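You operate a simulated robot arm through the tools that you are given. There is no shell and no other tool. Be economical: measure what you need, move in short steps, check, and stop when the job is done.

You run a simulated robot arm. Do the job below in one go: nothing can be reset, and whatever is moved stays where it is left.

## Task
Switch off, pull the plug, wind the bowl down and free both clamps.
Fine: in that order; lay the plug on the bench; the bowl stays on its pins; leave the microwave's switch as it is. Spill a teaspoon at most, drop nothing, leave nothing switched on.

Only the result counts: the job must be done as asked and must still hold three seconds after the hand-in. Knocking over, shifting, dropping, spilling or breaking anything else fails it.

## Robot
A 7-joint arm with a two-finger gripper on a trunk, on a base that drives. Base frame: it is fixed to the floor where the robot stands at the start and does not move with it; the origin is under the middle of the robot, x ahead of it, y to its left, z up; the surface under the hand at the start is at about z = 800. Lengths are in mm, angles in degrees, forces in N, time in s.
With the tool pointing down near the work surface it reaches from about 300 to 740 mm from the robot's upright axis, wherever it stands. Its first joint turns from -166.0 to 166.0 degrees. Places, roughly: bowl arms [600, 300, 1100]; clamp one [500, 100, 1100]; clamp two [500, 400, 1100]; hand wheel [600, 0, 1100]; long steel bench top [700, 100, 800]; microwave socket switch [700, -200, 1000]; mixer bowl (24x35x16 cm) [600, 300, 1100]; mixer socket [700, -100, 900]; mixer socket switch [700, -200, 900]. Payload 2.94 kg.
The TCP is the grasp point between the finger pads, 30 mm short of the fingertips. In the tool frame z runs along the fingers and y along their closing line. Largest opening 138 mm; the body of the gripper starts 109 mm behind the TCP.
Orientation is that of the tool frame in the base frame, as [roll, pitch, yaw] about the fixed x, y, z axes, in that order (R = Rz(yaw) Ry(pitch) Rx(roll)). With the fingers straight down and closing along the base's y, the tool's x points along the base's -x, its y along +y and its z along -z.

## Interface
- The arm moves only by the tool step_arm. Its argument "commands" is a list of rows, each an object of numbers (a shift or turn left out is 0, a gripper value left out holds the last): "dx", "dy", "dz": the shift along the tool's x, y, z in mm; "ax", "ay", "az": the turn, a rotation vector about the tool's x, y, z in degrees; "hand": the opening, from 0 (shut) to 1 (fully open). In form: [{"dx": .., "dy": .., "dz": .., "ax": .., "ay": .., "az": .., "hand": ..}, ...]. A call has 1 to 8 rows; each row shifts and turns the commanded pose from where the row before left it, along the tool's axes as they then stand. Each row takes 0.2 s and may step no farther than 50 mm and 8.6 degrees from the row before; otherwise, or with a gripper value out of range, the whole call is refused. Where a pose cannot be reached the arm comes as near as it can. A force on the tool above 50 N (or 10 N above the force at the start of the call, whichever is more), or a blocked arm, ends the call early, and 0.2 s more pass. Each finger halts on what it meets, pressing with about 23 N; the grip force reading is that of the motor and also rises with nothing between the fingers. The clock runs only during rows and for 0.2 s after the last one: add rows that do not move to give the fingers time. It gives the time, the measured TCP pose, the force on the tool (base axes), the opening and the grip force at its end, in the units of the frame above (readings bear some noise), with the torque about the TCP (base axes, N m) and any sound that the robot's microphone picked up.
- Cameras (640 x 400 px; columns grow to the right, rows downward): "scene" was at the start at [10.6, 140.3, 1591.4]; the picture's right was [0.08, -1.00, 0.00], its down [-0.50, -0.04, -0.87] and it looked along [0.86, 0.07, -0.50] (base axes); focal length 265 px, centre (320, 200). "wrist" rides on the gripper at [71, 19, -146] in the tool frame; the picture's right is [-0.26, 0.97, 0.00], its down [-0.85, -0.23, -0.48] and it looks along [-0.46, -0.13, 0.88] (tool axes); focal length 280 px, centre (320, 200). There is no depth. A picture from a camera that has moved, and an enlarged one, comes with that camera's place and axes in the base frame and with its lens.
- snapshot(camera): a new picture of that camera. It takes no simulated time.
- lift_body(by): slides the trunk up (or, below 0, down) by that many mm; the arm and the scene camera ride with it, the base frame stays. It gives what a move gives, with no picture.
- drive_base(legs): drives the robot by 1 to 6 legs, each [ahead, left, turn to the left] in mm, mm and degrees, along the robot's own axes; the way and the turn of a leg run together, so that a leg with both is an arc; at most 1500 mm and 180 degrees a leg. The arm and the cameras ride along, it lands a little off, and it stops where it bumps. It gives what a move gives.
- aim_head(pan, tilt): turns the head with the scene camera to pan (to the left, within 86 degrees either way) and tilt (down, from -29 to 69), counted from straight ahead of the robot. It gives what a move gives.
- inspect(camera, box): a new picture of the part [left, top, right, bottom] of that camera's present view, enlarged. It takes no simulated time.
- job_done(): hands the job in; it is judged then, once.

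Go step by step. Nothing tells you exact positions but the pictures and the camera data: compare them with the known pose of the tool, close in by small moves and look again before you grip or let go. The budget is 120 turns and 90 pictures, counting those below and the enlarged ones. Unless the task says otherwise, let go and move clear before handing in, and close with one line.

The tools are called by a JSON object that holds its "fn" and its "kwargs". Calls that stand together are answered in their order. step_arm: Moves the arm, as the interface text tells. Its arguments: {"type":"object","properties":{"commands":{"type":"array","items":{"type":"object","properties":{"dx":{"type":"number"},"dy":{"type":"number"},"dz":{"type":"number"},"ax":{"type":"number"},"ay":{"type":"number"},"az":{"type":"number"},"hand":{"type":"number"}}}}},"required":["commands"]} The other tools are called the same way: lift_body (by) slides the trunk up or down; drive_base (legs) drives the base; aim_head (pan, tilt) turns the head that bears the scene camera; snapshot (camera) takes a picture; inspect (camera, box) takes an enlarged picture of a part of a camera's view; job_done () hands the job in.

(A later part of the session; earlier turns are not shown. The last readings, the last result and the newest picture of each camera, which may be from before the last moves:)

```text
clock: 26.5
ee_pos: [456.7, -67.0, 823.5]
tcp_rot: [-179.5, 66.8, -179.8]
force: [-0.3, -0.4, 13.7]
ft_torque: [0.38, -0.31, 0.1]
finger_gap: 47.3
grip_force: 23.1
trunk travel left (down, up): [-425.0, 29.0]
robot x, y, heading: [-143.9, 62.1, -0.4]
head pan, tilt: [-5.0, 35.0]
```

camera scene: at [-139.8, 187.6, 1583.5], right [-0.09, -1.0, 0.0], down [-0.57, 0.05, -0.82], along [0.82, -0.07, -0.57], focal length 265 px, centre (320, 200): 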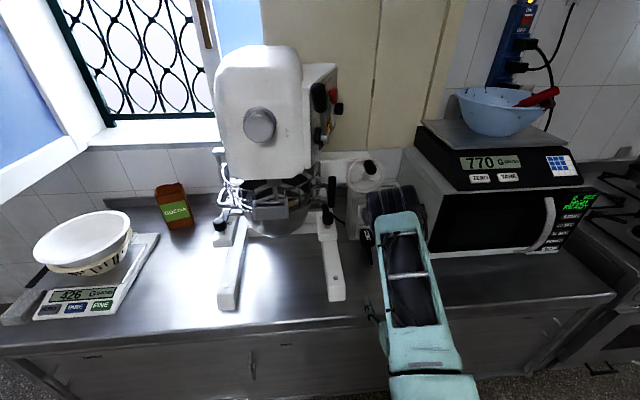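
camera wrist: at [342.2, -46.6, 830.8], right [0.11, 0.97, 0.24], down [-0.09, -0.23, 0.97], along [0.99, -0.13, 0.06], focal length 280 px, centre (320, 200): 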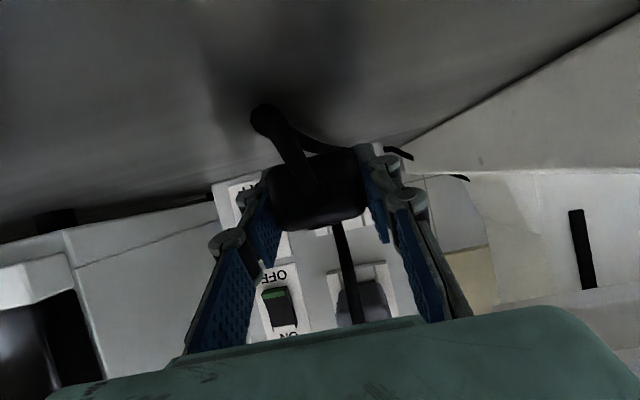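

Contact is now at the plug itself (no moment arm), so it rests on the bench. Opening and checking.

{"fn": "step_arm", "kwargs": {"commands": [{"hand": 0.42}, {"hand": 0.5}, {}, {}]}}

{"fn": "snapshot", "kwargs": {"camera": "wrist"}}

{"fn": "inspect", "kwargs": {"camera": "scene", "box": [320, 180, 410, 330]}}

```text
clock: 27.5
ee_pos: [457.5, -67.7, 821.8]
tcp_rot: [-179.7, 66.9, 180.0]
force: [9.9, -0.5, 17.9]
ft_torque: [0.51, -0.59, -0.39]
finger_gap: 68.6
grip_force: 0.0
trunk travel left (down, up): [-425.0, 29.0]
robot x, y, heading: [-151.4, 60.3, -0.0]
head pan, tilt: [-5.0, 35.0]
```

```text
51 pictures are left
camera wrist: at [295.4, -46.7, 814.6], right [0.11, 0.97, 0.24], down [-0.1, -0.23, 0.97], along [0.99, -0.13, 0.08], focal length 280 px, centre (320, 200)
```

wrist: 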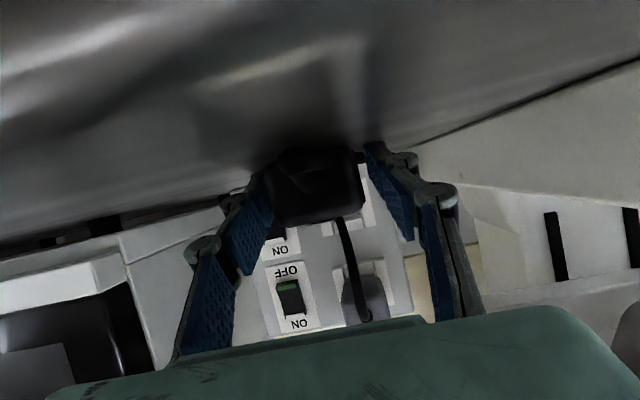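

```text
2.67 times, centred on (365, 255) of scene
camera zoom: at [-141.1, 187.9, 1583.6], right [-0.09, -1.0, 0.0], down [-0.57, 0.05, -0.82], along [0.82, -0.07, -0.57], focal length 706 px, centre (200, 53)
```

zoom: 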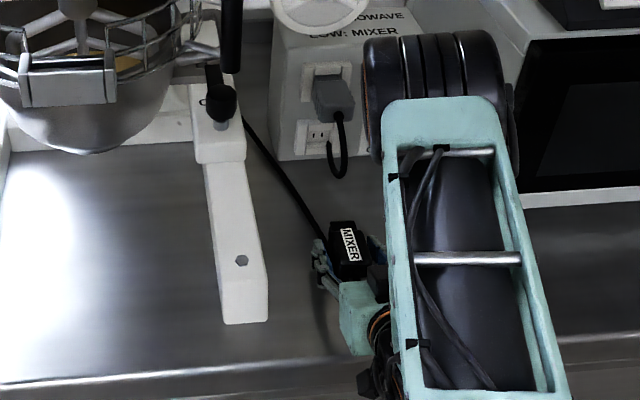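

The plug lies on the bench with its cord clear. I'll withdraw straight back, then rise.

{"fn": "step_arm", "kwargs": {"commands": [{"dx": -2.7, "dz": -1.2}, {"dx": 10, "dz": -22.6}, {"dx": 13, "dz": -31}, {"dx": 13, "dz": -31}]}}

{"fn": "snapshot", "kwargs": {"camera": "wrist"}}

```text
clock: 28.5
ee_pos: [363.7, -64.4, 823.2]
tcp_rot: [-179.5, 66.0, -179.9]
force: [0.5, -0.7, -0.4]
ft_torque: [0.01, 0.04, 0.01]
finger_gap: 69.0
grip_force: 0.0
trunk travel left (down, up): [-425.0, 29.0]
robot x, y, heading: [-146.9, 64.6, -0.2]
head pan, tilt: [-5.0, 35.0]
```

```text
49 pictures are left
camera wrist: at [201.6, -44.8, 817.7], right [0.11, 0.97, 0.24], down [-0.09, -0.23, 0.97], along [0.99, -0.13, 0.06], focal length 280 px, centre (320, 200)
```

wrist: 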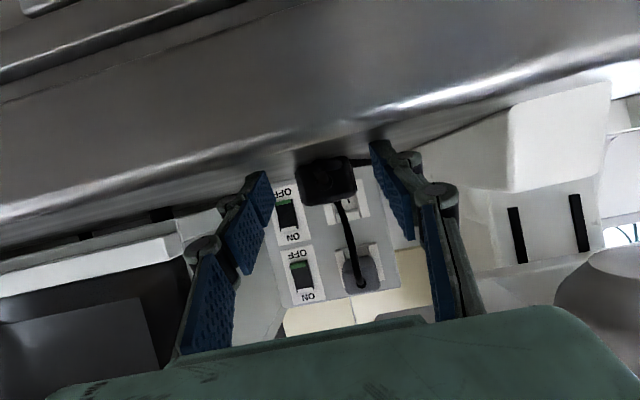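

Plug is done. I'll raise the hand to the height of the hand wheel to study it.

{"fn": "step_arm", "kwargs": {"commands": [{"dx": -37.4, "dz": -16.6}, {"dx": -37.4, "dz": -16.6}, {"dx": -37.4, "dz": -16.6}, {"dx": -37.4, "dz": -16.6}, {"dx": -37.4, "dz": -16.6}, {"dx": -37.4, "dz": -16.6}, {"dx": -37.4, "dz": -16.6}, {"dx": -37.4, "dz": -16.6}]}}

{"fn": "snapshot", "kwargs": {"camera": "wrist"}}

{"fn": "snapshot", "kwargs": {"camera": "scene"}}

```text
clock: 30.3
ee_pos: [367.2, -66.2, 1150.8]
tcp_rot: [-179.8, 66.4, 180.0]
force: [-0.3, 0.2, -0.8]
ft_torque: [0.0, 0.01, 0.04]
finger_gap: 68.6
grip_force: 0.2
out of reach, approached as far as the arm can: row 7
trunk travel left (down, up): [-425.0, 29.0]
robot x, y, heading: [-147.4, 62.6, -0.3]
head pan, tilt: [-5.0, 35.0]
```

```text
48 pictures are left
camera wrist: at [204.3, -46.7, 1145.9], right [0.11, 0.96, 0.24], down [-0.1, -0.23, 0.97], along [0.99, -0.13, 0.07], focal length 280 px, centre (320, 200)
```

wrist: 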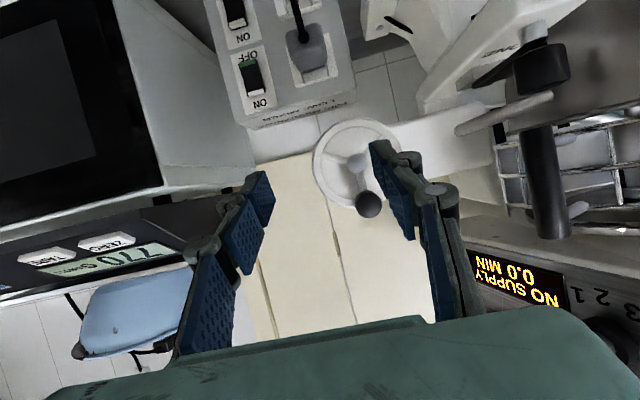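

```text
47 pictures are left
camera scene: at [-141.1, 186.9, 1583.5], right [-0.09, -1.0, 0.0], down [-0.57, 0.05, -0.82], along [0.82, -0.07, -0.57], focal length 265 px, centre (320, 200)
```

scene: 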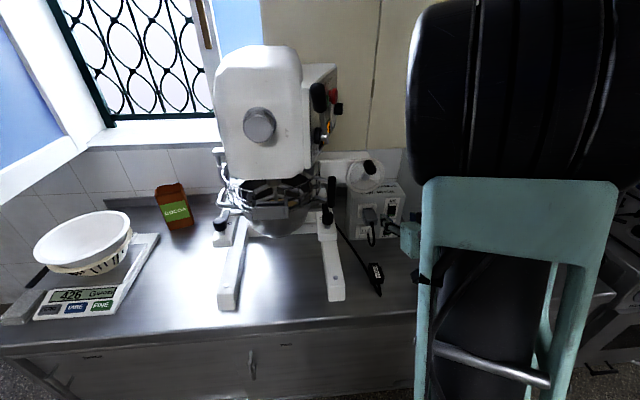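

The wheel faces me (axis along x, hub ≈ [620,-41,1129]), with its crank handle at the top, tip ≈ [562,-33,1194]. I'll look for a direction mark.

{"fn": "inspect", "kwargs": {"camera": "wrist", "box": [300, 110, 420, 220]}}

{"fn": "inspect", "kwargs": {"camera": "scene", "box": [310, 140, 400, 220]}}

{"fn": "inspect", "kwargs": {"camera": "wrist", "box": [430, 0, 640, 220]}}

```text
3.64 times, centred on (360, 165) of wrist
camera zoom: at [204.3, -46.7, 1145.9], right [0.11, 0.96, 0.24], down [-0.1, -0.23, 0.97], along [0.99, -0.13, 0.07], focal length 1020 px, centre (174, 327)
```

zoom: 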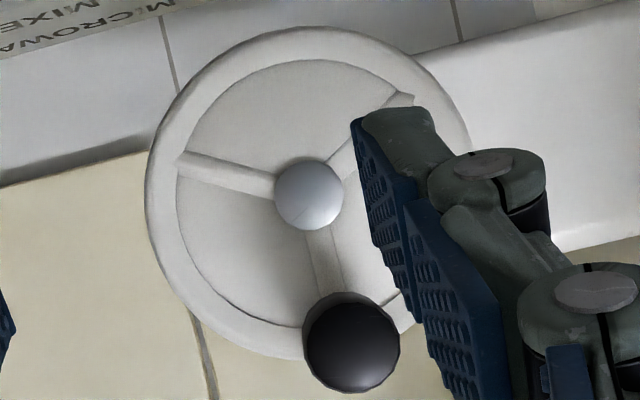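

```text
5.00 times, centred on (355, 180) of scene
camera zoom: at [-141.1, 186.9, 1583.5], right [-0.09, -1.0, 0.0], down [-0.57, 0.05, -0.82], along [0.82, -0.07, -0.57], focal length 1323 px, centre (145, 300)
```

zoom: 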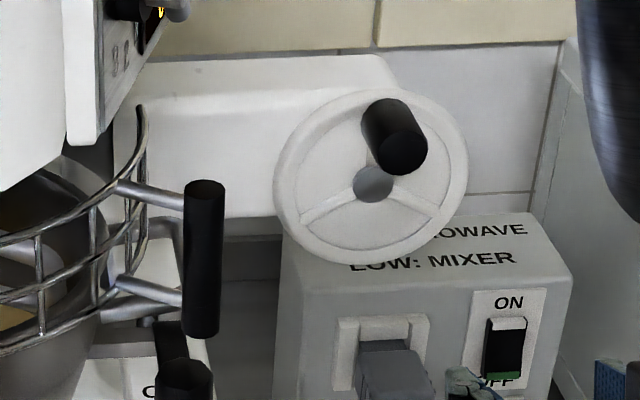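

```text
1.82 times, centred on (535, 110) of wrist
camera zoom: at [204.3, -46.7, 1145.9], right [0.11, 0.96, 0.24], down [-0.1, -0.23, 0.97], along [0.99, -0.13, 0.07], focal length 510 px, centre (-71, 364)
```

zoom: 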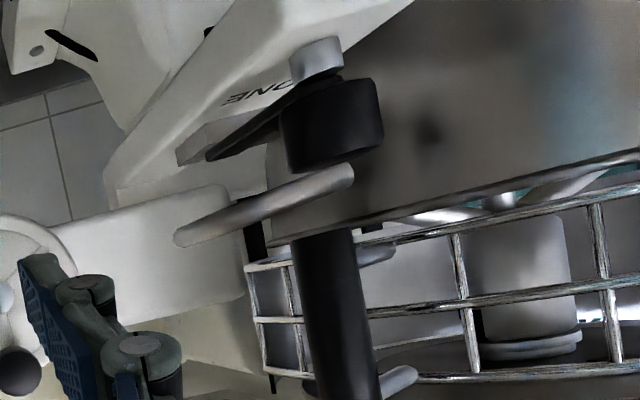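

Guard handle sits at about [455,104,1190], so a wide gripper would strike it while cranking. I'll go to the wheel's height, then roll the hand 90° so it is narrow in y.

{"fn": "step_arm", "kwargs": {"commands": [{"dx": -25.5, "dy": 8.3, "dz": 22.6}, {"dx": -25.5, "dy": 8.3, "dz": 22.6}, {"dx": -25.5, "dy": 8.3, "dz": 22.6}, {"az": -8.2}, {"az": -8.2}, {"az": -8.2}, {"az": -8.2}, {"az": -8.2}]}}

{"fn": "step_arm", "kwargs": {"commands": [{"az": -8.2}, {"az": -8.2}, {"az": -8.2}, {"az": -8.2}, {"az": -8.2}, {"az": -8}]}}

{"fn": "snapshot", "kwargs": {"camera": "wrist"}}

{"fn": "snapshot", "kwargs": {"camera": "scene"}}

```text
clock: 32.1
ee_pos: [459.0, -41.9, 1192.2]
tcp_rot: [-123.7, 43.5, -114.8]
force: [0.6, -0.8, -0.2]
ft_torque: [0.0, 0.02, -0.01]
finger_gap: 68.9
grip_force: 0.1
trunk travel left (down, up): [-425.0, 29.0]
robot x, y, heading: [-147.9, 63.3, -0.3]
head pan, tilt: [-5.0, 35.0]
```

```text
clock: 33.5
ee_pos: [460.3, -41.0, 1194.2]
tcp_rot: [-113.6, -0.3, -90.2]
force: [-0.1, 0.4, 0.5]
ft_torque: [0.01, -0.02, -0.04]
finger_gap: 69.1
grip_force: 0.1
trunk travel left (down, up): [-425.0, 29.0]
robot x, y, heading: [-148.9, 64.4, -0.1]
head pan, tilt: [-5.0, 35.0]
```

```text
43 pictures are left
camera wrist: at [317.0, -111.9, 1235.1], right [-0.39, 0.26, -0.89], down [-0.34, 0.85, 0.4], along [0.86, 0.46, -0.24], focal length 280 px, centre (320, 200)
```

wrist: 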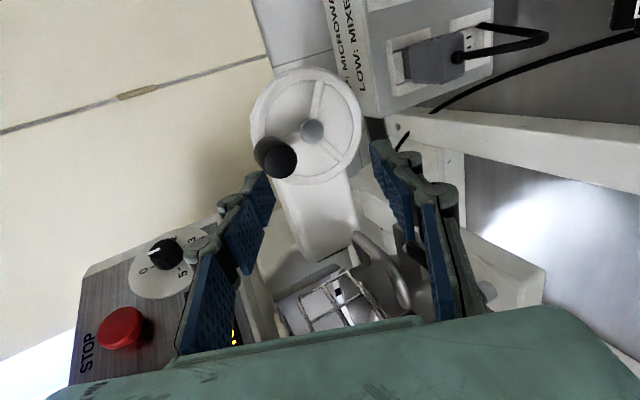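

```text
42 pictures are left
camera scene: at [-139.6, 187.5, 1583.6], right [-0.09, -1.0, 0.0], down [-0.57, 0.05, -0.82], along [0.82, -0.07, -0.57], focal length 265 px, centre (320, 200)
```

scene: 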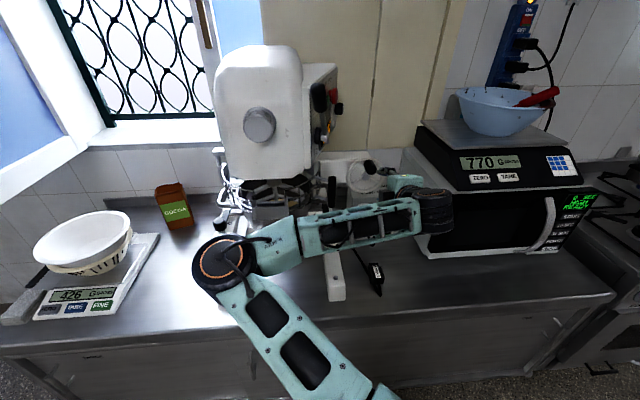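

Rolled well; the handle lies straight ahead at y≈-36, z≈1194. I'll level the hand a bit and advance onto the handle.

{"fn": "step_arm", "kwargs": {"commands": [{"ax": 7}, {"ax": 7}, {"dx": -1.7, "dy": -6.5, "dz": 37}, {"dx": -1.7, "dy": -6.5, "dz": 37}]}}

{"fn": "snapshot", "kwargs": {"camera": "wrist"}}

```text
clock: 34.5
ee_pos: [536.6, -34.7, 1203.8]
tcp_rot: [-99.9, -0.1, -90.4]
force: [-0.4, 0.1, 0.1]
ft_torque: [0.04, 0.0, 0.0]
finger_gap: 69.1
grip_force: 0.0
out of reach, approached as far as the arm can: row 2
trunk travel left (down, up): [-425.0, 29.0]
robot x, y, heading: [-150.9, 64.4, -0.1]
head pan, tilt: [-5.0, 35.0]
```

```text
41 pictures are left
camera wrist: at [388.8, -105.5, 1210.8], right [-0.16, 0.26, -0.95], down [-0.42, 0.85, 0.31], along [0.89, 0.45, -0.03], focal length 280 px, centre (320, 200)
```

wrist: 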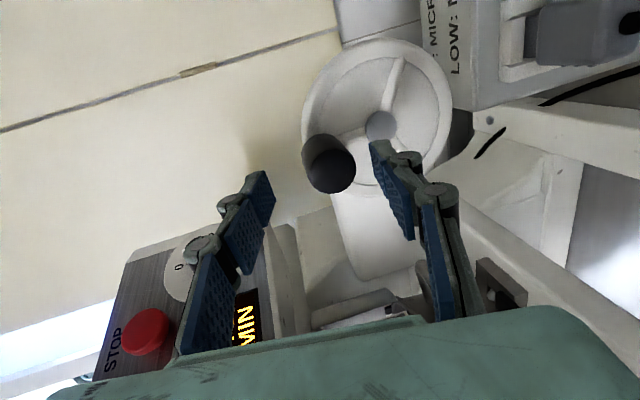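

Nearly on it; moving the last 38 mm and 11 mm down, then closing.

{"fn": "step_arm", "kwargs": {"commands": [{"dx": 0.5, "dy": 6, "dz": 15}, {"dx": 0.5, "dy": -1.7, "dz": 24}, {"hand": 0.1}, {}, {}]}}

{"fn": "snapshot", "kwargs": {"camera": "wrist"}}

```text
clock: 35.7
ee_pos: [573.4, -35.5, 1194.5]
tcp_rot: [-100.7, -0.1, -90.3]
force: [-9.8, 1.7, -26.2]
ft_torque: [-0.05, -1.74, 0.06]
finger_gap: 39.3
grip_force: 45.1
out of reach, approached as far as the arm can: row 1
trunk travel left (down, up): [-425.0, 29.0]
robot x, y, heading: [-145.7, 60.2, -0.2]
head pan, tilt: [-5.0, 35.0]
```

```text
40 pictures are left
camera wrist: at [425.9, -106.1, 1202.6], right [-0.18, 0.26, -0.95], down [-0.42, 0.85, 0.31], along [0.89, 0.45, -0.04], focal length 280 px, centre (320, 200)
```

wrist: 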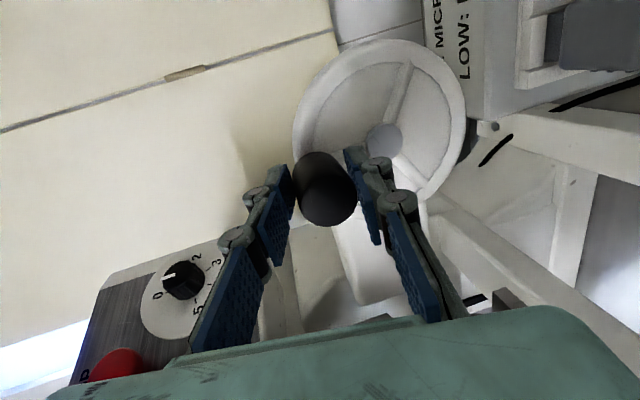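

Gripped at 39 mm, but my centre is a few mm high. I'll ease down to balance the grip.

{"fn": "step_arm", "kwargs": {"commands": [{"dy": 3}, {"dy": 1}]}}

```text
clock: 36.3
ee_pos: [573.0, -35.1, 1193.1]
tcp_rot: [-100.8, 0.0, -90.4]
force: [-10.7, 2.7, -30.4]
ft_torque: [-0.03, -1.63, 0.16]
finger_gap: 39.3
grip_force: 45.0
out of reach, approached as far as the arm can: row 1
trunk travel left (down, up): [-425.0, 29.0]
robot x, y, heading: [-148.1, 62.4, -0.2]
head pan, tilt: [-5.0, 35.0]
```

{"fn": "step_arm", "kwargs": {"commands": [{"dy": 4, "dz": -4}, {}]}}

```text
clock: 36.9
ee_pos: [572.7, -35.1, 1194.4]
tcp_rot: [-100.7, 0.0, -90.3]
force: [18.6, -3.5, -23.3]
ft_torque: [-0.08, -1.49, -0.19]
finger_gap: 39.0
grip_force: 45.2
out of reach, approached as far as the arm can: row 1
trunk travel left (down, up): [-425.0, 29.0]
robot x, y, heading: [-148.4, 62.5, -0.2]
head pan, tilt: [-5.0, 35.0]
```

The grip is firm. I'll test the turning direction: a small move of the handle to the right (-y) first.

{"fn": "step_arm", "kwargs": {"commands": [{"dx": 6}, {"dx": 6}]}}

```text
clock: 37.5
ee_pos: [573.8, -39.3, 1195.1]
tcp_rot: [-100.9, -0.1, -89.6]
force: [4.1, 17.9, -29.2]
ft_torque: [-0.05, -1.64, 1.13]
finger_gap: 38.9
grip_force: 45.2
trunk travel left (down, up): [-425.0, 29.0]
robot x, y, heading: [-148.9, 59.9, 0.3]
head pan, tilt: [-5.0, 35.0]
```

It resists. Trying the other way.

{"fn": "step_arm", "kwargs": {"commands": [{"dx": -8}, {"dx": -8}, {"dx": -8}]}}

```text
clock: 38.3
ee_pos: [570.7, -29.8, 1193.9]
tcp_rot: [-100.6, 0.2, -90.9]
force: [25.1, -9.7, -25.4]
ft_torque: [-0.12, -1.71, -0.93]
finger_gap: 38.5
grip_force: 45.3
trunk travel left (down, up): [-425.0, 29.0]
robot x, y, heading: [-150.9, 61.7, -0.2]
head pan, tilt: [-5.0, 35.0]
```

{"fn": "step_arm", "kwargs": {"commands": [{"dx": -10, "dy": 2}, {"dx": -10, "dy": 4}]}}

{"fn": "snapshot", "kwargs": {"camera": "wrist"}}

```text
clock: 38.9
ee_pos: [570.4, -12.5, 1186.5]
tcp_rot: [-100.9, 0.0, -91.0]
force: [22.0, -20.9, -28.6]
ft_torque: [-0.22, -1.71, -0.61]
finger_gap: 38.6
grip_force: 45.1
trunk travel left (down, up): [-425.0, 29.0]
robot x, y, heading: [-151.1, 62.9, -0.2]
head pan, tilt: [-5.0, 35.0]
```

```text
39 pictures are left
camera wrist: at [422.8, -80.1, 1195.4], right [-0.18, 0.27, -0.95], down [-0.41, 0.85, 0.32], along [0.89, 0.45, -0.04], focal length 280 px, centre (320, 200)
```

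wrist: 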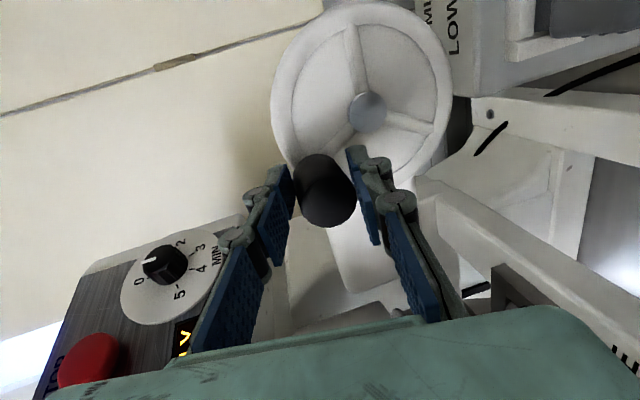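

The wheel turned about 23° this way (top going left). I'll continue another 60° and see whether the bowl moves.

{"fn": "step_arm", "kwargs": {"commands": [{"dx": -13.8, "dy": 7.8, "dz": 1.5}, {"dx": -11.5, "dy": 11.7, "dz": 2.2}, {"dx": -8, "dy": 14, "dz": 2.6}, {"dx": -4, "dy": 15.3, "dz": 2.9}]}}

{"fn": "inspect", "kwargs": {"camera": "scene", "box": [200, 130, 400, 270]}}

{"fn": "snapshot", "kwargs": {"camera": "wrist"}}

```text
clock: 39.9
ee_pos: [569.9, 42.6, 1186.3]
tcp_rot: [-100.3, -0.1, -90.0]
force: [0.4, -0.2, 0.5]
ft_torque: [-0.01, 0.02, -0.04]
finger_gap: 13.4
grip_force: 0.1
out of reach, approached as far as the arm can: row 1, 2, 3, 4
trunk travel left (down, up): [-425.0, 29.0]
robot x, y, heading: [-149.3, 58.0, -0.1]
head pan, tilt: [-5.0, 35.0]
```

```text
2.86 times, centred on (300, 200) of scene
camera zoom: at [-140.3, 188.5, 1583.7], right [-0.09, -1.0, 0.0], down [-0.57, 0.05, -0.82], along [0.82, -0.07, -0.57], focal length 756 px, centre (377, 200)
```

zoom: 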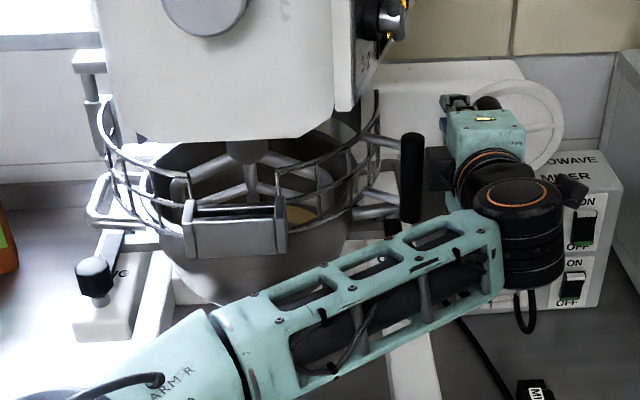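

```text
37 pictures are left
camera wrist: at [422.9, -29.2, 1194.4], right [-0.17, 0.26, -0.95], down [-0.43, 0.85, 0.31], along [0.89, 0.46, -0.04], focal length 280 px, centre (320, 200)
```

wrist: 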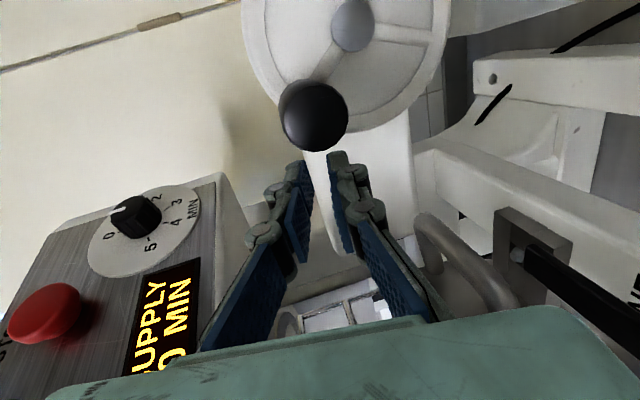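

The rolled posture can't follow the circle downwards and slipped off the handle. I'll back off, unroll the hand to its earlier well-reaching posture, and turn the base about 15° left from further right so the hand clears the guard handle.

{"fn": "step_arm", "kwargs": {"commands": [{"dz": -35, "hand": 0.3}, {"dz": -40}, {"dz": -40, "dx": 20}, {"dx": 35}, {"dx": 25, "az": 8}, {"az": 8.2}, {"az": 8.2}, {"az": 8.2}]}}

{"fn": "step_arm", "kwargs": {"commands": [{"az": 8.2}, {"az": 8.2}, {"az": 8.2}, {"az": 8.2}, {"az": 8.2}, {"az": 8.2}, {"az": 8}]}}

{"fn": "snapshot", "kwargs": {"camera": "scene"}}

```text
clock: 41.7
ee_pos: [456.9, -40.0, 1202.4]
tcp_rot: [-101.4, 31.9, -96.5]
force: [-0.7, -0.5, -0.6]
ft_torque: [-0.01, 0.01, 0.0]
finger_gap: 41.3
grip_force: 0.0
trunk travel left (down, up): [-425.0, 29.0]
robot x, y, heading: [-152.3, 66.0, -0.3]
head pan, tilt: [-5.0, 35.0]
```

```text
clock: 43.3
ee_pos: [457.0, -39.2, 1203.3]
tcp_rot: [-178.9, 80.3, -179.0]
force: [-0.8, 0.3, 0.1]
ft_torque: [-0.01, 0.0, -0.01]
finger_gap: 41.0
grip_force: 0.2
trunk travel left (down, up): [-425.0, 29.0]
robot x, y, heading: [-149.6, 63.0, -0.2]
head pan, tilt: [-5.0, 35.0]
```

```text
36 pictures are left
camera scene: at [-140.0, 187.3, 1583.5], right [-0.09, -1.0, 0.0], down [-0.57, 0.05, -0.82], along [0.82, -0.07, -0.57], focal length 265 px, centre (320, 200)
```

scene: 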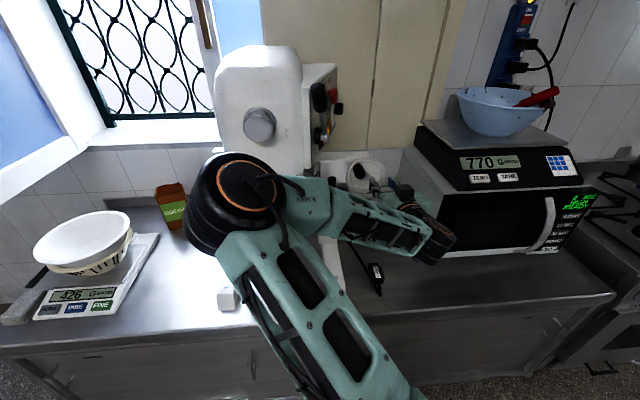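

Now I'll drive: back and right first to stay clear, then turn 15° left, then slightly ahead.

{"fn": "drive_base", "kwargs": {"legs": [[-60, -172, 0], [0, 0, 15], [60, -16, 0]]}}

{"fn": "snapshot", "kwargs": {"camera": "wrist"}}

{"fn": "snapshot", "kwargs": {"camera": "scene"}}

```text
clock: 46.9
ee_pos: [463.9, -52.0, 1202.7]
tcp_rot: [-177.9, 80.3, -163.2]
force: [0.4, 0.7, 0.4]
ft_torque: [-0.01, -0.04, 0.02]
finger_gap: 41.2
grip_force: 0.1
trunk travel left (down, up): [-425.0, 29.0]
robot x, y, heading: [-148.3, -106.0, 14.8]
head pan, tilt: [-5.0, 35.0]
```

```text
35 pictures are left
camera wrist: at [307.4, -72.5, 1158.4], right [-0.2, 0.95, 0.25], down [-0.26, -0.3, 0.92], along [0.94, 0.12, 0.31], focal length 280 px, centre (320, 200)
```

wrist: 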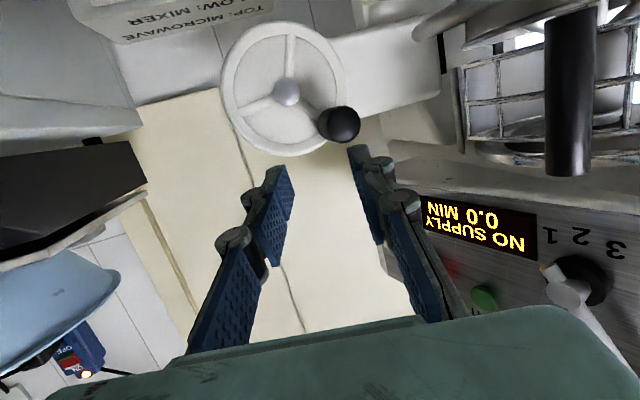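

```text
34 pictures are left
camera scene: at [-171.4, 14.3, 1583.5], right [0.17, -0.99, 0.0], down [-0.57, -0.1, -0.82], along [0.81, 0.14, -0.57], focal length 265 px, centre (320, 200)
```

scene: 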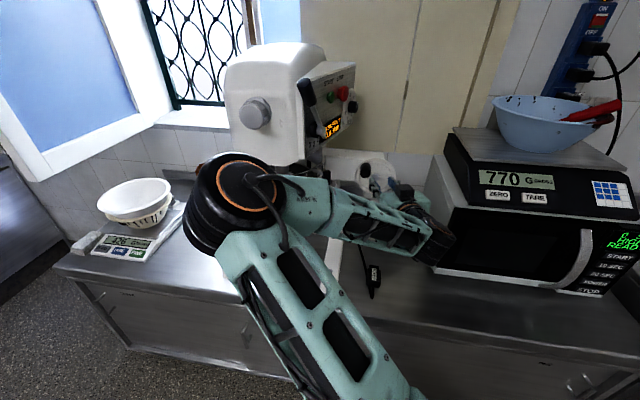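

The handle is now about 40° left of top, near [562..607, 1, 1179]. Opening the hand and approaching along the tool axis.

{"fn": "step_arm", "kwargs": {"commands": [{"dx": 1.2, "dy": 6, "dz": 28, "hand": 0.5}, {"dx": 1.2, "dy": 6, "dz": 28}, {"dx": 1.2, "dy": 6, "dz": 28}]}}

{"fn": "snapshot", "kwargs": {"camera": "wrist"}}

```text
clock: 47.7
ee_pos: [540.2, -11.1, 1184.5]
tcp_rot: [-177.8, 80.3, -163.0]
force: [0.2, 0.5, -0.5]
ft_torque: [0.0, -0.01, 0.0]
finger_gap: 69.0
grip_force: 0.0
trunk travel left (down, up): [-425.0, 29.0]
robot x, y, heading: [-147.4, -106.7, 14.6]
head pan, tilt: [-5.0, 35.0]
```

```text
33 pictures are left
camera wrist: at [384.3, -32.8, 1139.9], right [-0.2, 0.95, 0.25], down [-0.26, -0.3, 0.92], along [0.94, 0.12, 0.31], focal length 280 px, centre (320, 200)
```

wrist: 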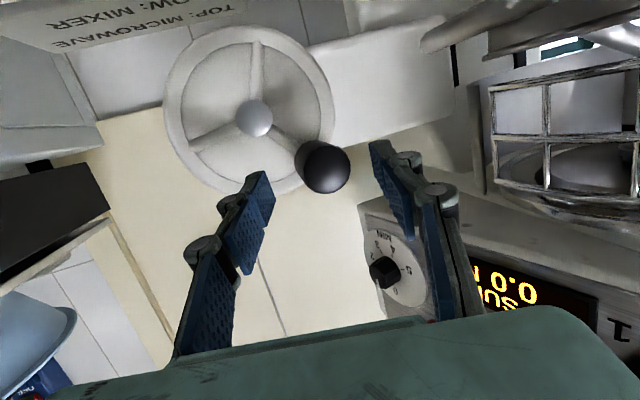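

Handle is centred between the fingers. Advancing 35 mm and gripping.

{"fn": "step_arm", "kwargs": {"commands": [{"dz": 18}, {"dz": 17}, {"hand": 0.1}, {}, {}]}}

```text
clock: 48.9
ee_pos: [571.9, -3.1, 1179.7]
tcp_rot: [-177.9, 80.3, -163.1]
force: [0.9, 4.5, -0.6]
ft_torque: [0.0, 0.0, -1.91]
finger_gap: 41.8
grip_force: 45.2
trunk travel left (down, up): [-425.0, 29.0]
robot x, y, heading: [-144.7, -107.6, 14.9]
head pan, tilt: [-5.0, 35.0]
```

Gripped. Turning on by 30°.

{"fn": "step_arm", "kwargs": {"commands": [{"dx": 10.8, "dy": 10.5, "dz": 5}, {"dx": 13.5, "dy": 8, "dz": 4.8}]}}

```text
clock: 49.5
ee_pos: [571.8, 5.8, 1167.8]
tcp_rot: [-178.1, 80.5, -163.3]
force: [9.1, -1.0, 4.9]
ft_torque: [0.01, -1.34, -1.73]
finger_gap: 41.9
grip_force: 44.9
out of reach, approached as far as the arm can: row 2
trunk travel left (down, up): [-425.0, 29.0]
robot x, y, heading: [-146.6, -111.0, 14.6]
head pan, tilt: [-5.0, 35.0]
```

Reach limit again on the way down. I'll release, back off, and lower the trunk so the wheel sits higher relative to the shoulder.

{"fn": "step_arm", "kwargs": {"commands": [{"hand": 0.5}, {}, {"dz": -40}, {"dz": -40}]}}

{"fn": "lift_body", "kwargs": {"by": -130}}

{"fn": "step_arm", "kwargs": {"commands": [{"dx": -32, "dz": -5}, {"dx": -32, "dz": -5}, {"dx": -32, "dz": -5}, {"dx": -32, "dz": -5}]}}

{"fn": "snapshot", "kwargs": {"camera": "wrist"}}

{"fn": "snapshot", "kwargs": {"camera": "scene"}}

```text
clock: 50.5
ee_pos: [495.4, -12.3, 1182.6]
tcp_rot: [-178.0, 80.4, -163.2]
force: [0.0, -0.1, 0.0]
ft_torque: [-0.01, 0.0, -0.02]
finger_gap: 69.0
grip_force: 0.0
trunk travel left (down, up): [-425.0, 29.0]
robot x, y, heading: [-149.4, -111.3, 14.8]
head pan, tilt: [-5.0, 35.0]
```

```text
clock: 52.1
ee_pos: [496.4, -12.8, 1052.5]
tcp_rot: [-177.9, 80.3, -163.2]
force: [-0.2, -0.8, -0.4]
ft_torque: [-0.02, 0.0, -0.03]
finger_gap: 68.8
grip_force: 0.1
trunk travel left (down, up): [-295.0, 159.0]
robot x, y, heading: [-149.9, -108.2, 14.7]
head pan, tilt: [-5.0, 35.0]
```

```text
clock: 53.1
ee_pos: [497.7, -9.5, 1179.6]
tcp_rot: [-178.1, 80.3, -163.3]
force: [0.2, 0.5, -0.5]
ft_torque: [-0.01, 0.0, -0.01]
finger_gap: 68.9
grip_force: 0.0
trunk travel left (down, up): [-295.0, 159.0]
robot x, y, heading: [-143.1, -108.1, 15.0]
head pan, tilt: [-5.0, 35.0]
```

```text
32 pictures are left
camera wrist: at [342.2, -31.3, 1134.2], right [-0.2, 0.95, 0.25], down [-0.26, -0.3, 0.92], along [0.94, 0.12, 0.31], focal length 280 px, centre (320, 200)
```

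wrist: 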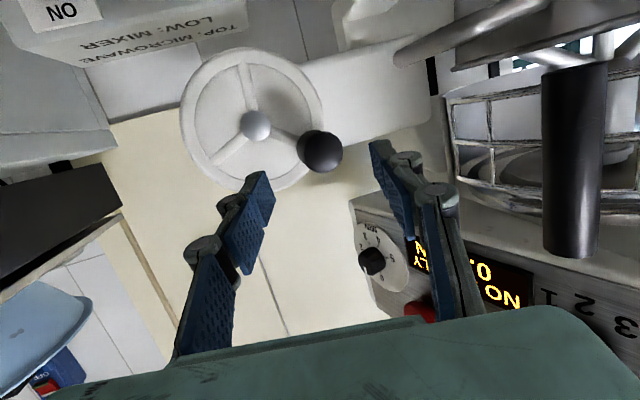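

```text
31 pictures are left
camera scene: at [-172.3, 14.3, 1453.5], right [0.17, -0.99, 0.0], down [-0.57, -0.1, -0.82], along [0.81, 0.14, -0.57], focal length 265 px, centre (320, 200)
```

scene: 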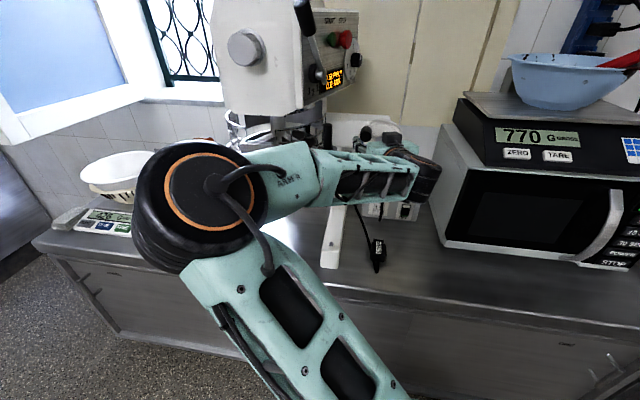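

With the trunk lower it reaches fine. Handle is at about 54°, [562, 7, 1166]. Re-gripping and turning on.

{"fn": "step_arm", "kwargs": {"commands": [{"dx": 0.7, "dy": -1.7, "dz": 26}, {"dx": 0.7, "dy": -1.7, "dz": 26}, {"dx": 0.7, "dy": -1.7, "dz": 25}, {"hand": 0.1}, {}, {}, {"dx": 13, "dy": 7, "dz": 4.2}, {"dx": 15, "dy": 3.6, "dz": 3.8}]}}

{"fn": "step_arm", "kwargs": {"commands": [{"dx": 15.3, "dy": -0.5, "dz": 2.5}, {"dx": 15.2, "dy": -4.2, "dz": 1.3}]}}

```text
clock: 54.9
ee_pos: [573.6, 16.5, 1136.1]
tcp_rot: [-177.5, 80.4, -162.7]
force: [-6.6, 8.6, 4.9]
ft_torque: [-0.01, -0.58, -1.71]
finger_gap: 42.1
grip_force: 44.6
trunk travel left (down, up): [-295.0, 159.0]
robot x, y, heading: [-148.2, -108.9, 14.7]
head pan, tilt: [-5.0, 35.0]
```

```text
clock: 55.5
ee_pos: [574.2, 10.8, 1106.4]
tcp_rot: [-177.6, 80.2, -162.8]
force: [0.5, 8.1, -0.5]
ft_torque: [0.0, -0.53, -1.42]
finger_gap: 41.9
grip_force: 44.9
trunk travel left (down, up): [-295.0, 159.0]
robot x, y, heading: [-146.2, -110.6, 14.6]
head pan, tilt: [-5.0, 35.0]
```

Turning smoothly with small forces: circle centre ≈ (y -41, z 1136), R ≈ 57.5. Continuing along the circle, checking as I go.

{"fn": "step_arm", "kwargs": {"commands": [{"dx": 15.7, "dy": -12.2, "dz": -1.1}, {"dx": 10.7, "dy": -16.6, "dz": -3.3}, {"dx": 4.4, "dy": -18.9, "dz": -5.0}, {"dx": -2.5, "dy": -18.9, "dz": -6.2}]}}

{"fn": "snapshot", "kwargs": {"camera": "scene"}}

{"fn": "snapshot", "kwargs": {"camera": "wrist"}}

```text
clock: 56.5
ee_pos: [573.8, -62.5, 1082.3]
tcp_rot: [-177.9, 80.3, -163.6]
force: [23.1, 0.7, -1.3]
ft_torque: [0.0, 0.29, -1.92]
finger_gap: 41.3
grip_force: 45.0
trunk travel left (down, up): [-295.0, 159.0]
robot x, y, heading: [-150.2, -107.7, 15.1]
head pan, tilt: [-5.0, 35.0]
```

```text
30 pictures are left
camera scene: at [-168.1, 14.4, 1453.7], right [0.17, -0.99, 0.0], down [-0.57, -0.1, -0.82], along [0.81, 0.14, -0.58], focal length 265 px, centre (320, 200)
```

scene: 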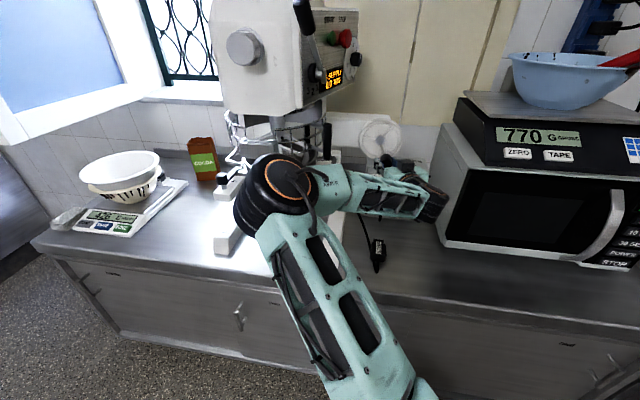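

```text
29 pictures are left
camera wrist: at [417.4, -83.3, 1036.6], right [-0.2, 0.95, 0.25], down [-0.26, -0.3, 0.92], along [0.94, 0.12, 0.31], focal length 280 px, centre (320, 200)
```

wrist: 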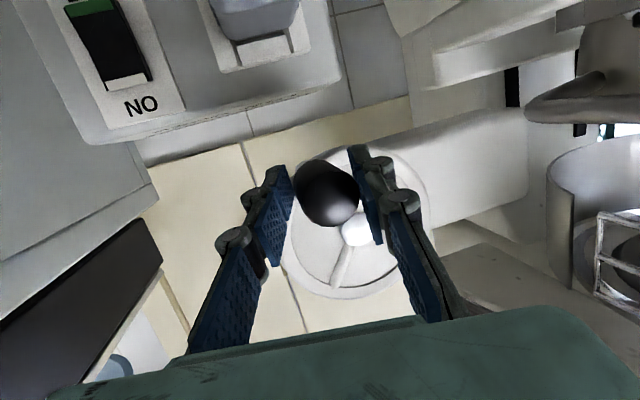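

Half a turn done and still holding. I'll check whether the bowl is coming down.

{"fn": "inspect", "kwargs": {"camera": "scene", "box": [200, 90, 360, 260]}}

```text
2.35 times, centred on (280, 175) of scene
camera zoom: at [-168.1, 14.4, 1453.7], right [0.17, -0.99, 0.0], down [-0.57, -0.1, -0.82], along [0.81, 0.14, -0.58], focal length 623 px, centre (414, 259)
```

zoom: 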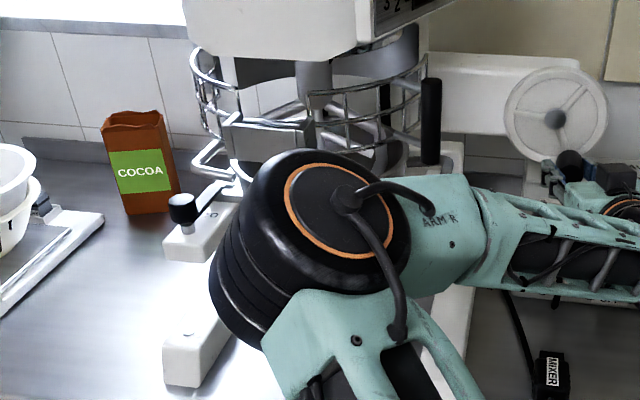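

The left clamp knob has dropped about 40 mm, so this direction lowers the bowl. Continuing to turn.

{"fn": "step_arm", "kwargs": {"commands": [{"dx": -9.0, "dy": -16.6, "dz": -7.5}, {"dx": -14.5, "dy": -12.2, "dz": -7}, {"dx": -18.1, "dy": -6.5, "dz": -5.1}, {"dx": -19.7, "dy": 0, "dz": -3.4}]}}

{"fn": "step_arm", "kwargs": {"commands": [{"dx": -18.8, "dy": 6.5, "dz": -1.2}, {"dx": -15.7, "dy": 12.2, "dz": 1.1}, {"dx": -10.7, "dy": 16.6, "dz": 3.3}, {"dx": -4.4, "dy": 18.9, "dz": 5.0}]}}

```text
clock: 57.5
ee_pos: [569.5, -94.1, 1143.3]
tcp_rot: [-178.0, 80.0, -163.0]
force: [28.5, 10.0, -6.5]
ft_torque: [-0.06, -0.29, -1.97]
finger_gap: 41.6
grip_force: 45.0
trunk travel left (down, up): [-295.0, 159.0]
robot x, y, heading: [-145.3, -108.9, 14.7]
head pan, tilt: [-5.0, 35.0]
```

```text
clock: 58.5
ee_pos: [569.5, -45.8, 1190.1]
tcp_rot: [-178.0, 79.9, -163.8]
force: [-12.5, -1.1, -26.1]
ft_torque: [-0.09, 0.53, -2.16]
finger_gap: 41.4
grip_force: 45.1
trunk travel left (down, up): [-295.0, 159.0]
robot x, y, heading: [-149.1, -109.1, 14.9]
head pan, tilt: [-5.0, 35.0]
```

Excellent, one full circle works. Continuing the second turn.

{"fn": "step_arm", "kwargs": {"commands": [{"dx": 5, "dy": 18.9, "dz": 6.2}, {"dx": 9.5, "dy": 16.6, "dz": 6.6}, {"dx": 14.5, "dy": 12.2, "dz": 6.2}, {"dx": 18.1, "dy": 6.5, "dz": 5.1}]}}

{"fn": "step_arm", "kwargs": {"commands": [{"dx": 19.7, "dy": 0, "dz": 3.4}, {"dx": 18.8, "dy": -6.5, "dz": 1.2}, {"dx": 15.7, "dy": -12.2, "dz": -1.1}, {"dx": 10.7, "dy": -16.6, "dz": -3.3}]}}

{"fn": "inspect", "kwargs": {"camera": "scene", "box": [200, 90, 360, 260]}}

```text
clock: 59.5
ee_pos: [570.1, 15.6, 1144.6]
tcp_rot: [-178.0, 80.7, -163.1]
force: [-6.0, -1.3, 4.9]
ft_torque: [0.03, -1.08, -2.1]
finger_gap: 42.1
grip_force: 45.1
trunk travel left (down, up): [-295.0, 159.0]
robot x, y, heading: [-144.3, -108.6, 14.8]
head pan, tilt: [-5.0, 35.0]
```

```text
clock: 60.5
ee_pos: [570.8, -25.1, 1078.7]
tcp_rot: [-178.2, 80.5, -163.6]
force: [14.6, -1.1, 11.1]
ft_torque: [0.03, 0.83, -1.88]
finger_gap: 41.9
grip_force: 45.2
trunk travel left (down, up): [-295.0, 159.0]
robot x, y, heading: [-148.4, -112.7, 14.9]
head pan, tilt: [-5.0, 35.0]
```

```text
2.35 times, centred on (280, 175) of scene
camera zoom: at [-171.3, 14.0, 1453.8], right [0.17, -0.99, 0.0], down [-0.57, -0.1, -0.82], along [0.81, 0.14, -0.57], focal length 623 px, centre (414, 259)
```

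zoom: 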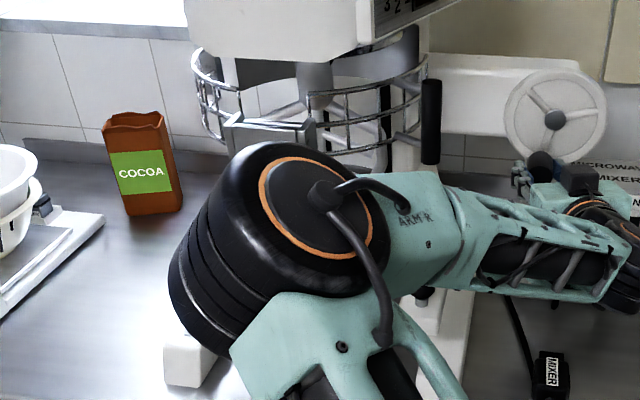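

The bowl keeps dropping. Continuing until the wheel comes to its stop.

{"fn": "step_arm", "kwargs": {"commands": [{"dx": 4.4, "dy": -18.9, "dz": -5.0}, {"dx": -2.5, "dy": -18.9, "dz": -6.2}, {"dx": -9.0, "dy": -16.6, "dz": -6.6}, {"dx": -14.5, "dy": -12.2, "dz": -6.2}]}}

{"fn": "step_arm", "kwargs": {"commands": [{"dx": -18.1, "dy": -6.5, "dz": -5.1}, {"dx": -19.7, "dy": 0, "dz": -3.4}, {"dx": -18.8, "dy": 6.5, "dz": -1.2}, {"dx": -15.7, "dy": 12.2, "dz": 1.1}]}}

{"fn": "step_arm", "kwargs": {"commands": [{"dx": -10.7, "dy": 16.6, "dz": 3.3}, {"dx": -3.4, "dy": 18.9, "dz": 5.0}, {"dx": 3.5, "dy": 18.9, "dz": 6.2}, {"dx": 9.5, "dy": 16.6, "dz": 6.6}]}}

```text
clock: 61.5
ee_pos: [569.5, -86.0, 1104.3]
tcp_rot: [-177.2, 80.2, -161.8]
force: [16.0, 23.1, 8.3]
ft_torque: [0.01, -0.59, -1.65]
finger_gap: 42.0
grip_force: 45.3
trunk travel left (down, up): [-295.0, 159.0]
robot x, y, heading: [-143.9, -110.5, 14.7]
head pan, tilt: [-5.0, 35.0]
```

```text
clock: 62.5
ee_pos: [569.3, -80.6, 1171.1]
tcp_rot: [-177.8, 79.7, -163.4]
force: [1.8, 11.2, -17.8]
ft_torque: [-0.1, 1.19, -2.2]
finger_gap: 41.8
grip_force: 45.1
trunk travel left (down, up): [-295.0, 159.0]
robot x, y, heading: [-144.7, -109.5, 14.7]
head pan, tilt: [-5.0, 35.0]
```

```text
clock: 63.5
ee_pos: [569.6, -39.3, 1189.1]
tcp_rot: [-179.5, 81.5, -168.2]
force: [-6.1, -6.3, 6.1]
ft_torque: [0.04, 0.62, -2.42]
finger_gap: 40.0
grip_force: 45.3
trunk travel left (down, up): [-295.0, 159.0]
robot x, y, heading: [-148.1, -106.8, 14.4]
head pan, tilt: [-5.0, 35.0]
stopped in row 4: the force on the tool passed its limit at 57 N (the readings are from after the stop); the commanded pose is now the measured one
```

The wheel hit a firm stop exactly two turns from its start, so this should be the bottom. I'll release, back off and look.

{"fn": "step_arm", "kwargs": {"commands": [{"hand": 0.5}, {}, {"dz": -35}, {"dz": -45}, {"dz": -45}, {"dz": -40}]}}

{"fn": "aim_head", "kwargs": {"pan": 0, "tilt": 25}}

{"fn": "snapshot", "kwargs": {"camera": "wrist"}}

{"fn": "snapshot", "kwargs": {"camera": "scene"}}

```text
clock: 64.9
ee_pos: [413.7, -62.2, 1211.3]
tcp_rot: [-178.9, 81.4, -166.9]
force: [1.1, -0.4, 0.1]
ft_torque: [-0.01, -0.03, -0.01]
finger_gap: 68.9
grip_force: 0.1
trunk travel left (down, up): [-295.0, 159.0]
robot x, y, heading: [-148.1, -110.8, 14.9]
head pan, tilt: [-5.0, 35.0]
```

```text
clock: 65.6
ee_pos: [413.4, -62.4, 1210.8]
tcp_rot: [-178.8, 81.4, -166.7]
force: [-0.8, 0.1, -0.2]
ft_torque: [-0.02, 0.03, 0.02]
finger_gap: 69.1
grip_force: 0.0
trunk travel left (down, up): [-295.0, 159.0]
robot x, y, heading: [-146.1, -110.8, 14.7]
head pan, tilt: [0.0, 25.0]
```

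```text
26 pictures are left
camera wrist: at [258.8, -76.6, 1162.8], right [-0.16, 0.95, 0.26], down [-0.29, -0.29, 0.91], along [0.94, 0.07, 0.32], focal length 280 px, centre (320, 200)
```

wrist: 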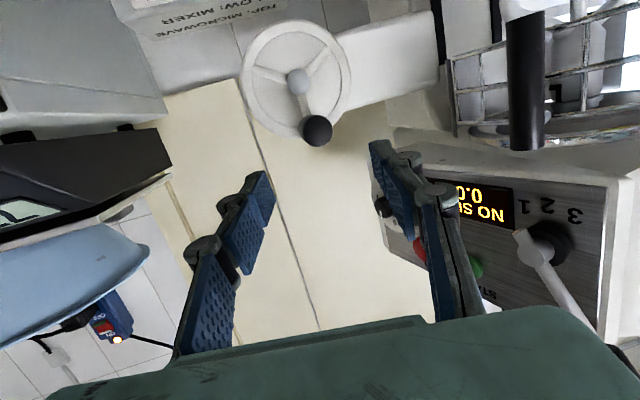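

```text
25 pictures are left
camera scene: at [-169.3, 22.2, 1469.3], right [0.25, -0.97, 0.0], down [-0.41, -0.11, -0.91], along [0.88, 0.23, -0.42], focal length 265 px, centre (320, 200)
```

scene: 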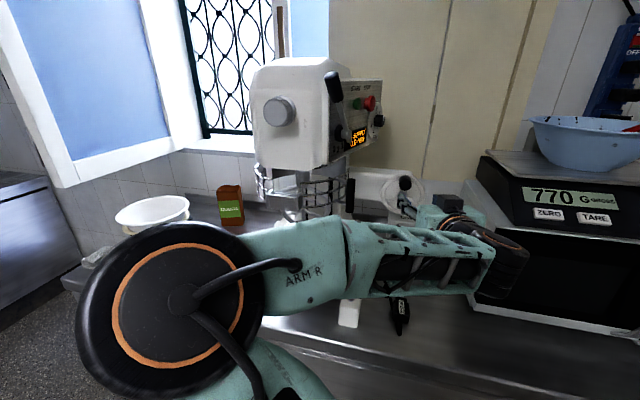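

Next are the clamps. Their knobs started at about [450,113,1098] and [450,420,1096] and should now be near z≈930. I'll reposition the base straight in front, further back.

{"fn": "drive_base", "kwargs": {"legs": [[-150, 0, 0], [0, 0, -15], [0, 350, 0]]}}

{"fn": "step_arm", "kwargs": {"commands": [{"dx": 35}, {"dx": 35}, {"dx": 35}, {"dx": 35}, {"dx": 35}]}}

{"fn": "snapshot", "kwargs": {"camera": "wrist"}}

{"fn": "snapshot", "kwargs": {"camera": "scene"}}

```text
clock: 71.1
ee_pos: [263.1, 103.8, 1210.7]
tcp_rot: [-178.7, 81.3, 177.9]
force: [0.0, -0.3, 1.5]
ft_torque: [0.0, -0.03, 0.02]
finger_gap: 68.8
grip_force: 0.0
trunk travel left (down, up): [-295.0, 159.0]
robot x, y, heading: [-289.5, 203.7, -0.5]
head pan, tilt: [0.0, 25.0]
```

```text
clock: 72.3
ee_pos: [260.3, 98.3, 1039.5]
tcp_rot: [-179.0, 81.3, 177.8]
force: [-0.6, 0.0, 0.5]
ft_torque: [0.04, -0.03, 0.03]
finger_gap: 69.3
grip_force: 0.0
out of reach, approached as far as the arm can: row 4, 5
trunk travel left (down, up): [-295.0, 159.0]
robot x, y, heading: [-289.5, 202.9, -0.9]
head pan, tilt: [0.0, 25.0]
```

```text
24 pictures are left
camera wrist: at [106.7, 125.3, 991.5], right [0.09, 0.96, 0.26], down [-0.35, -0.21, 0.91], along [0.93, -0.18, 0.32], focal length 280 px, centre (320, 200)
```

wrist: 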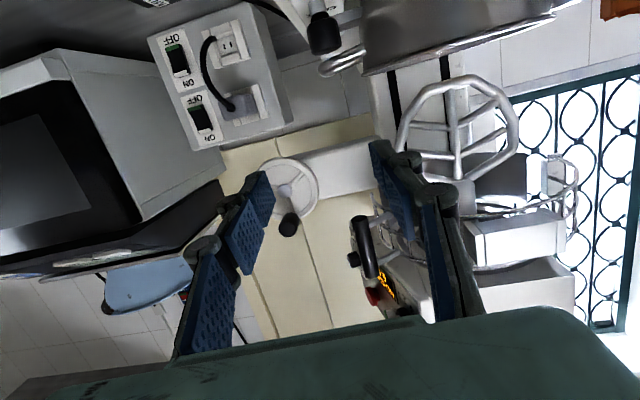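

```text
23 pictures are left
camera scene: at [-276.7, 338.7, 1469.4], right [-0.01, -1.0, 0.0], down [-0.42, 0.0, -0.91], along [0.91, -0.01, -0.42], focal length 265 px, centre (320, 200)
```

scene: 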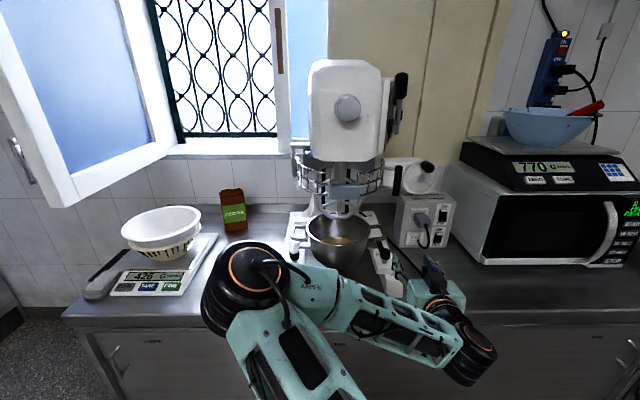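

The bowl is clearly down, well below the beater and guard, and the wheel is at its stop. Enlarging the clamps.

{"fn": "inspect", "kwargs": {"camera": "scene", "box": [270, 190, 410, 290]}}

{"fn": "inspect", "kwargs": {"camera": "wrist", "box": [270, 0, 420, 90]}}

```text
4.00 times, centred on (340, 240) of scene
camera zoom: at [-276.7, 338.7, 1469.4], right [-0.01, -1.0, 0.0], down [-0.42, 0.0, -0.91], along [0.91, -0.01, -0.42], focal length 1058 px, centre (240, 40)
```

zoom: 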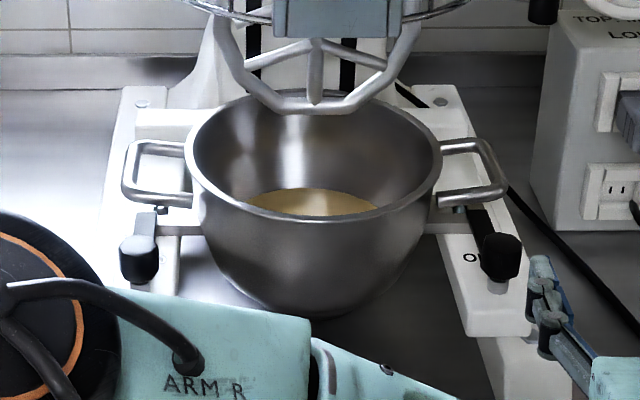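

```text
4.27 times, centred on (345, 45) of wrist
camera zoom: at [106.7, 125.3, 991.5], right [0.09, 0.96, 0.26], down [-0.35, -0.21, 0.91], along [0.93, -0.18, 0.32], focal length 1196 px, centre (213, 861)
```

zoom: 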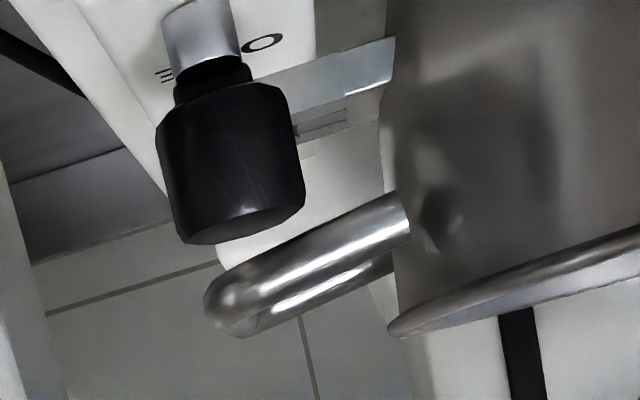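

{"fn": "inspect", "kwargs": {"camera": "scene", "box": [372, 228, 408, 274]}}

{"fn": "inspect", "kwargs": {"camera": "scene", "box": [290, 228, 330, 274]}}

```text
8.70 times, centred on (390, 251) of scene
camera zoom: at [-276.7, 338.7, 1469.4], right [-0.01, -1.0, 0.0], down [-0.42, 0.0, -0.91], along [0.91, -0.01, -0.42], focal length 2301 px, centre (-289, -244)
```

zoom: 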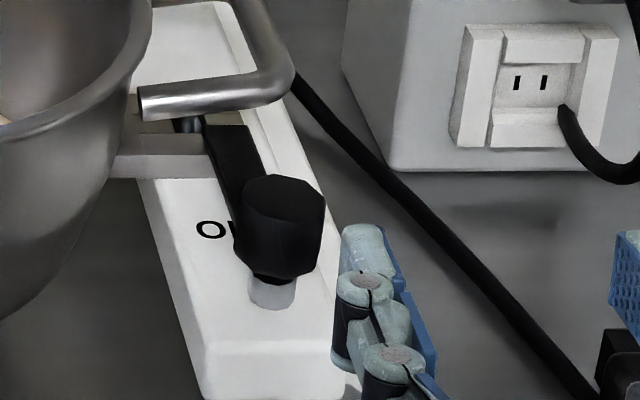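

```text
8.70 times, centred on (310, 251) of scene
camera zoom: at [-276.7, 338.7, 1469.4], right [-0.01, -1.0, 0.0], down [-0.42, 0.0, -0.91], along [0.91, -0.01, -0.42], focal length 2301 px, centre (407, -244)
```

zoom: 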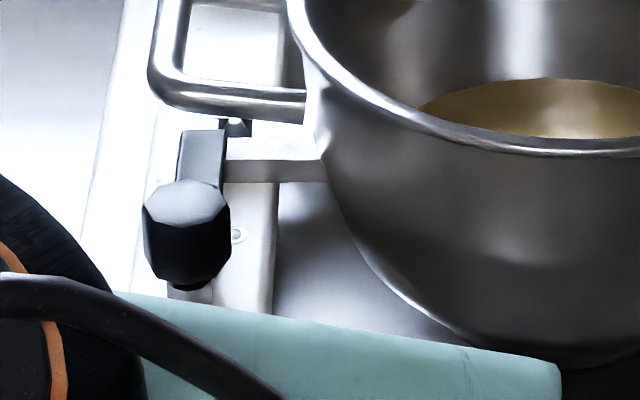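

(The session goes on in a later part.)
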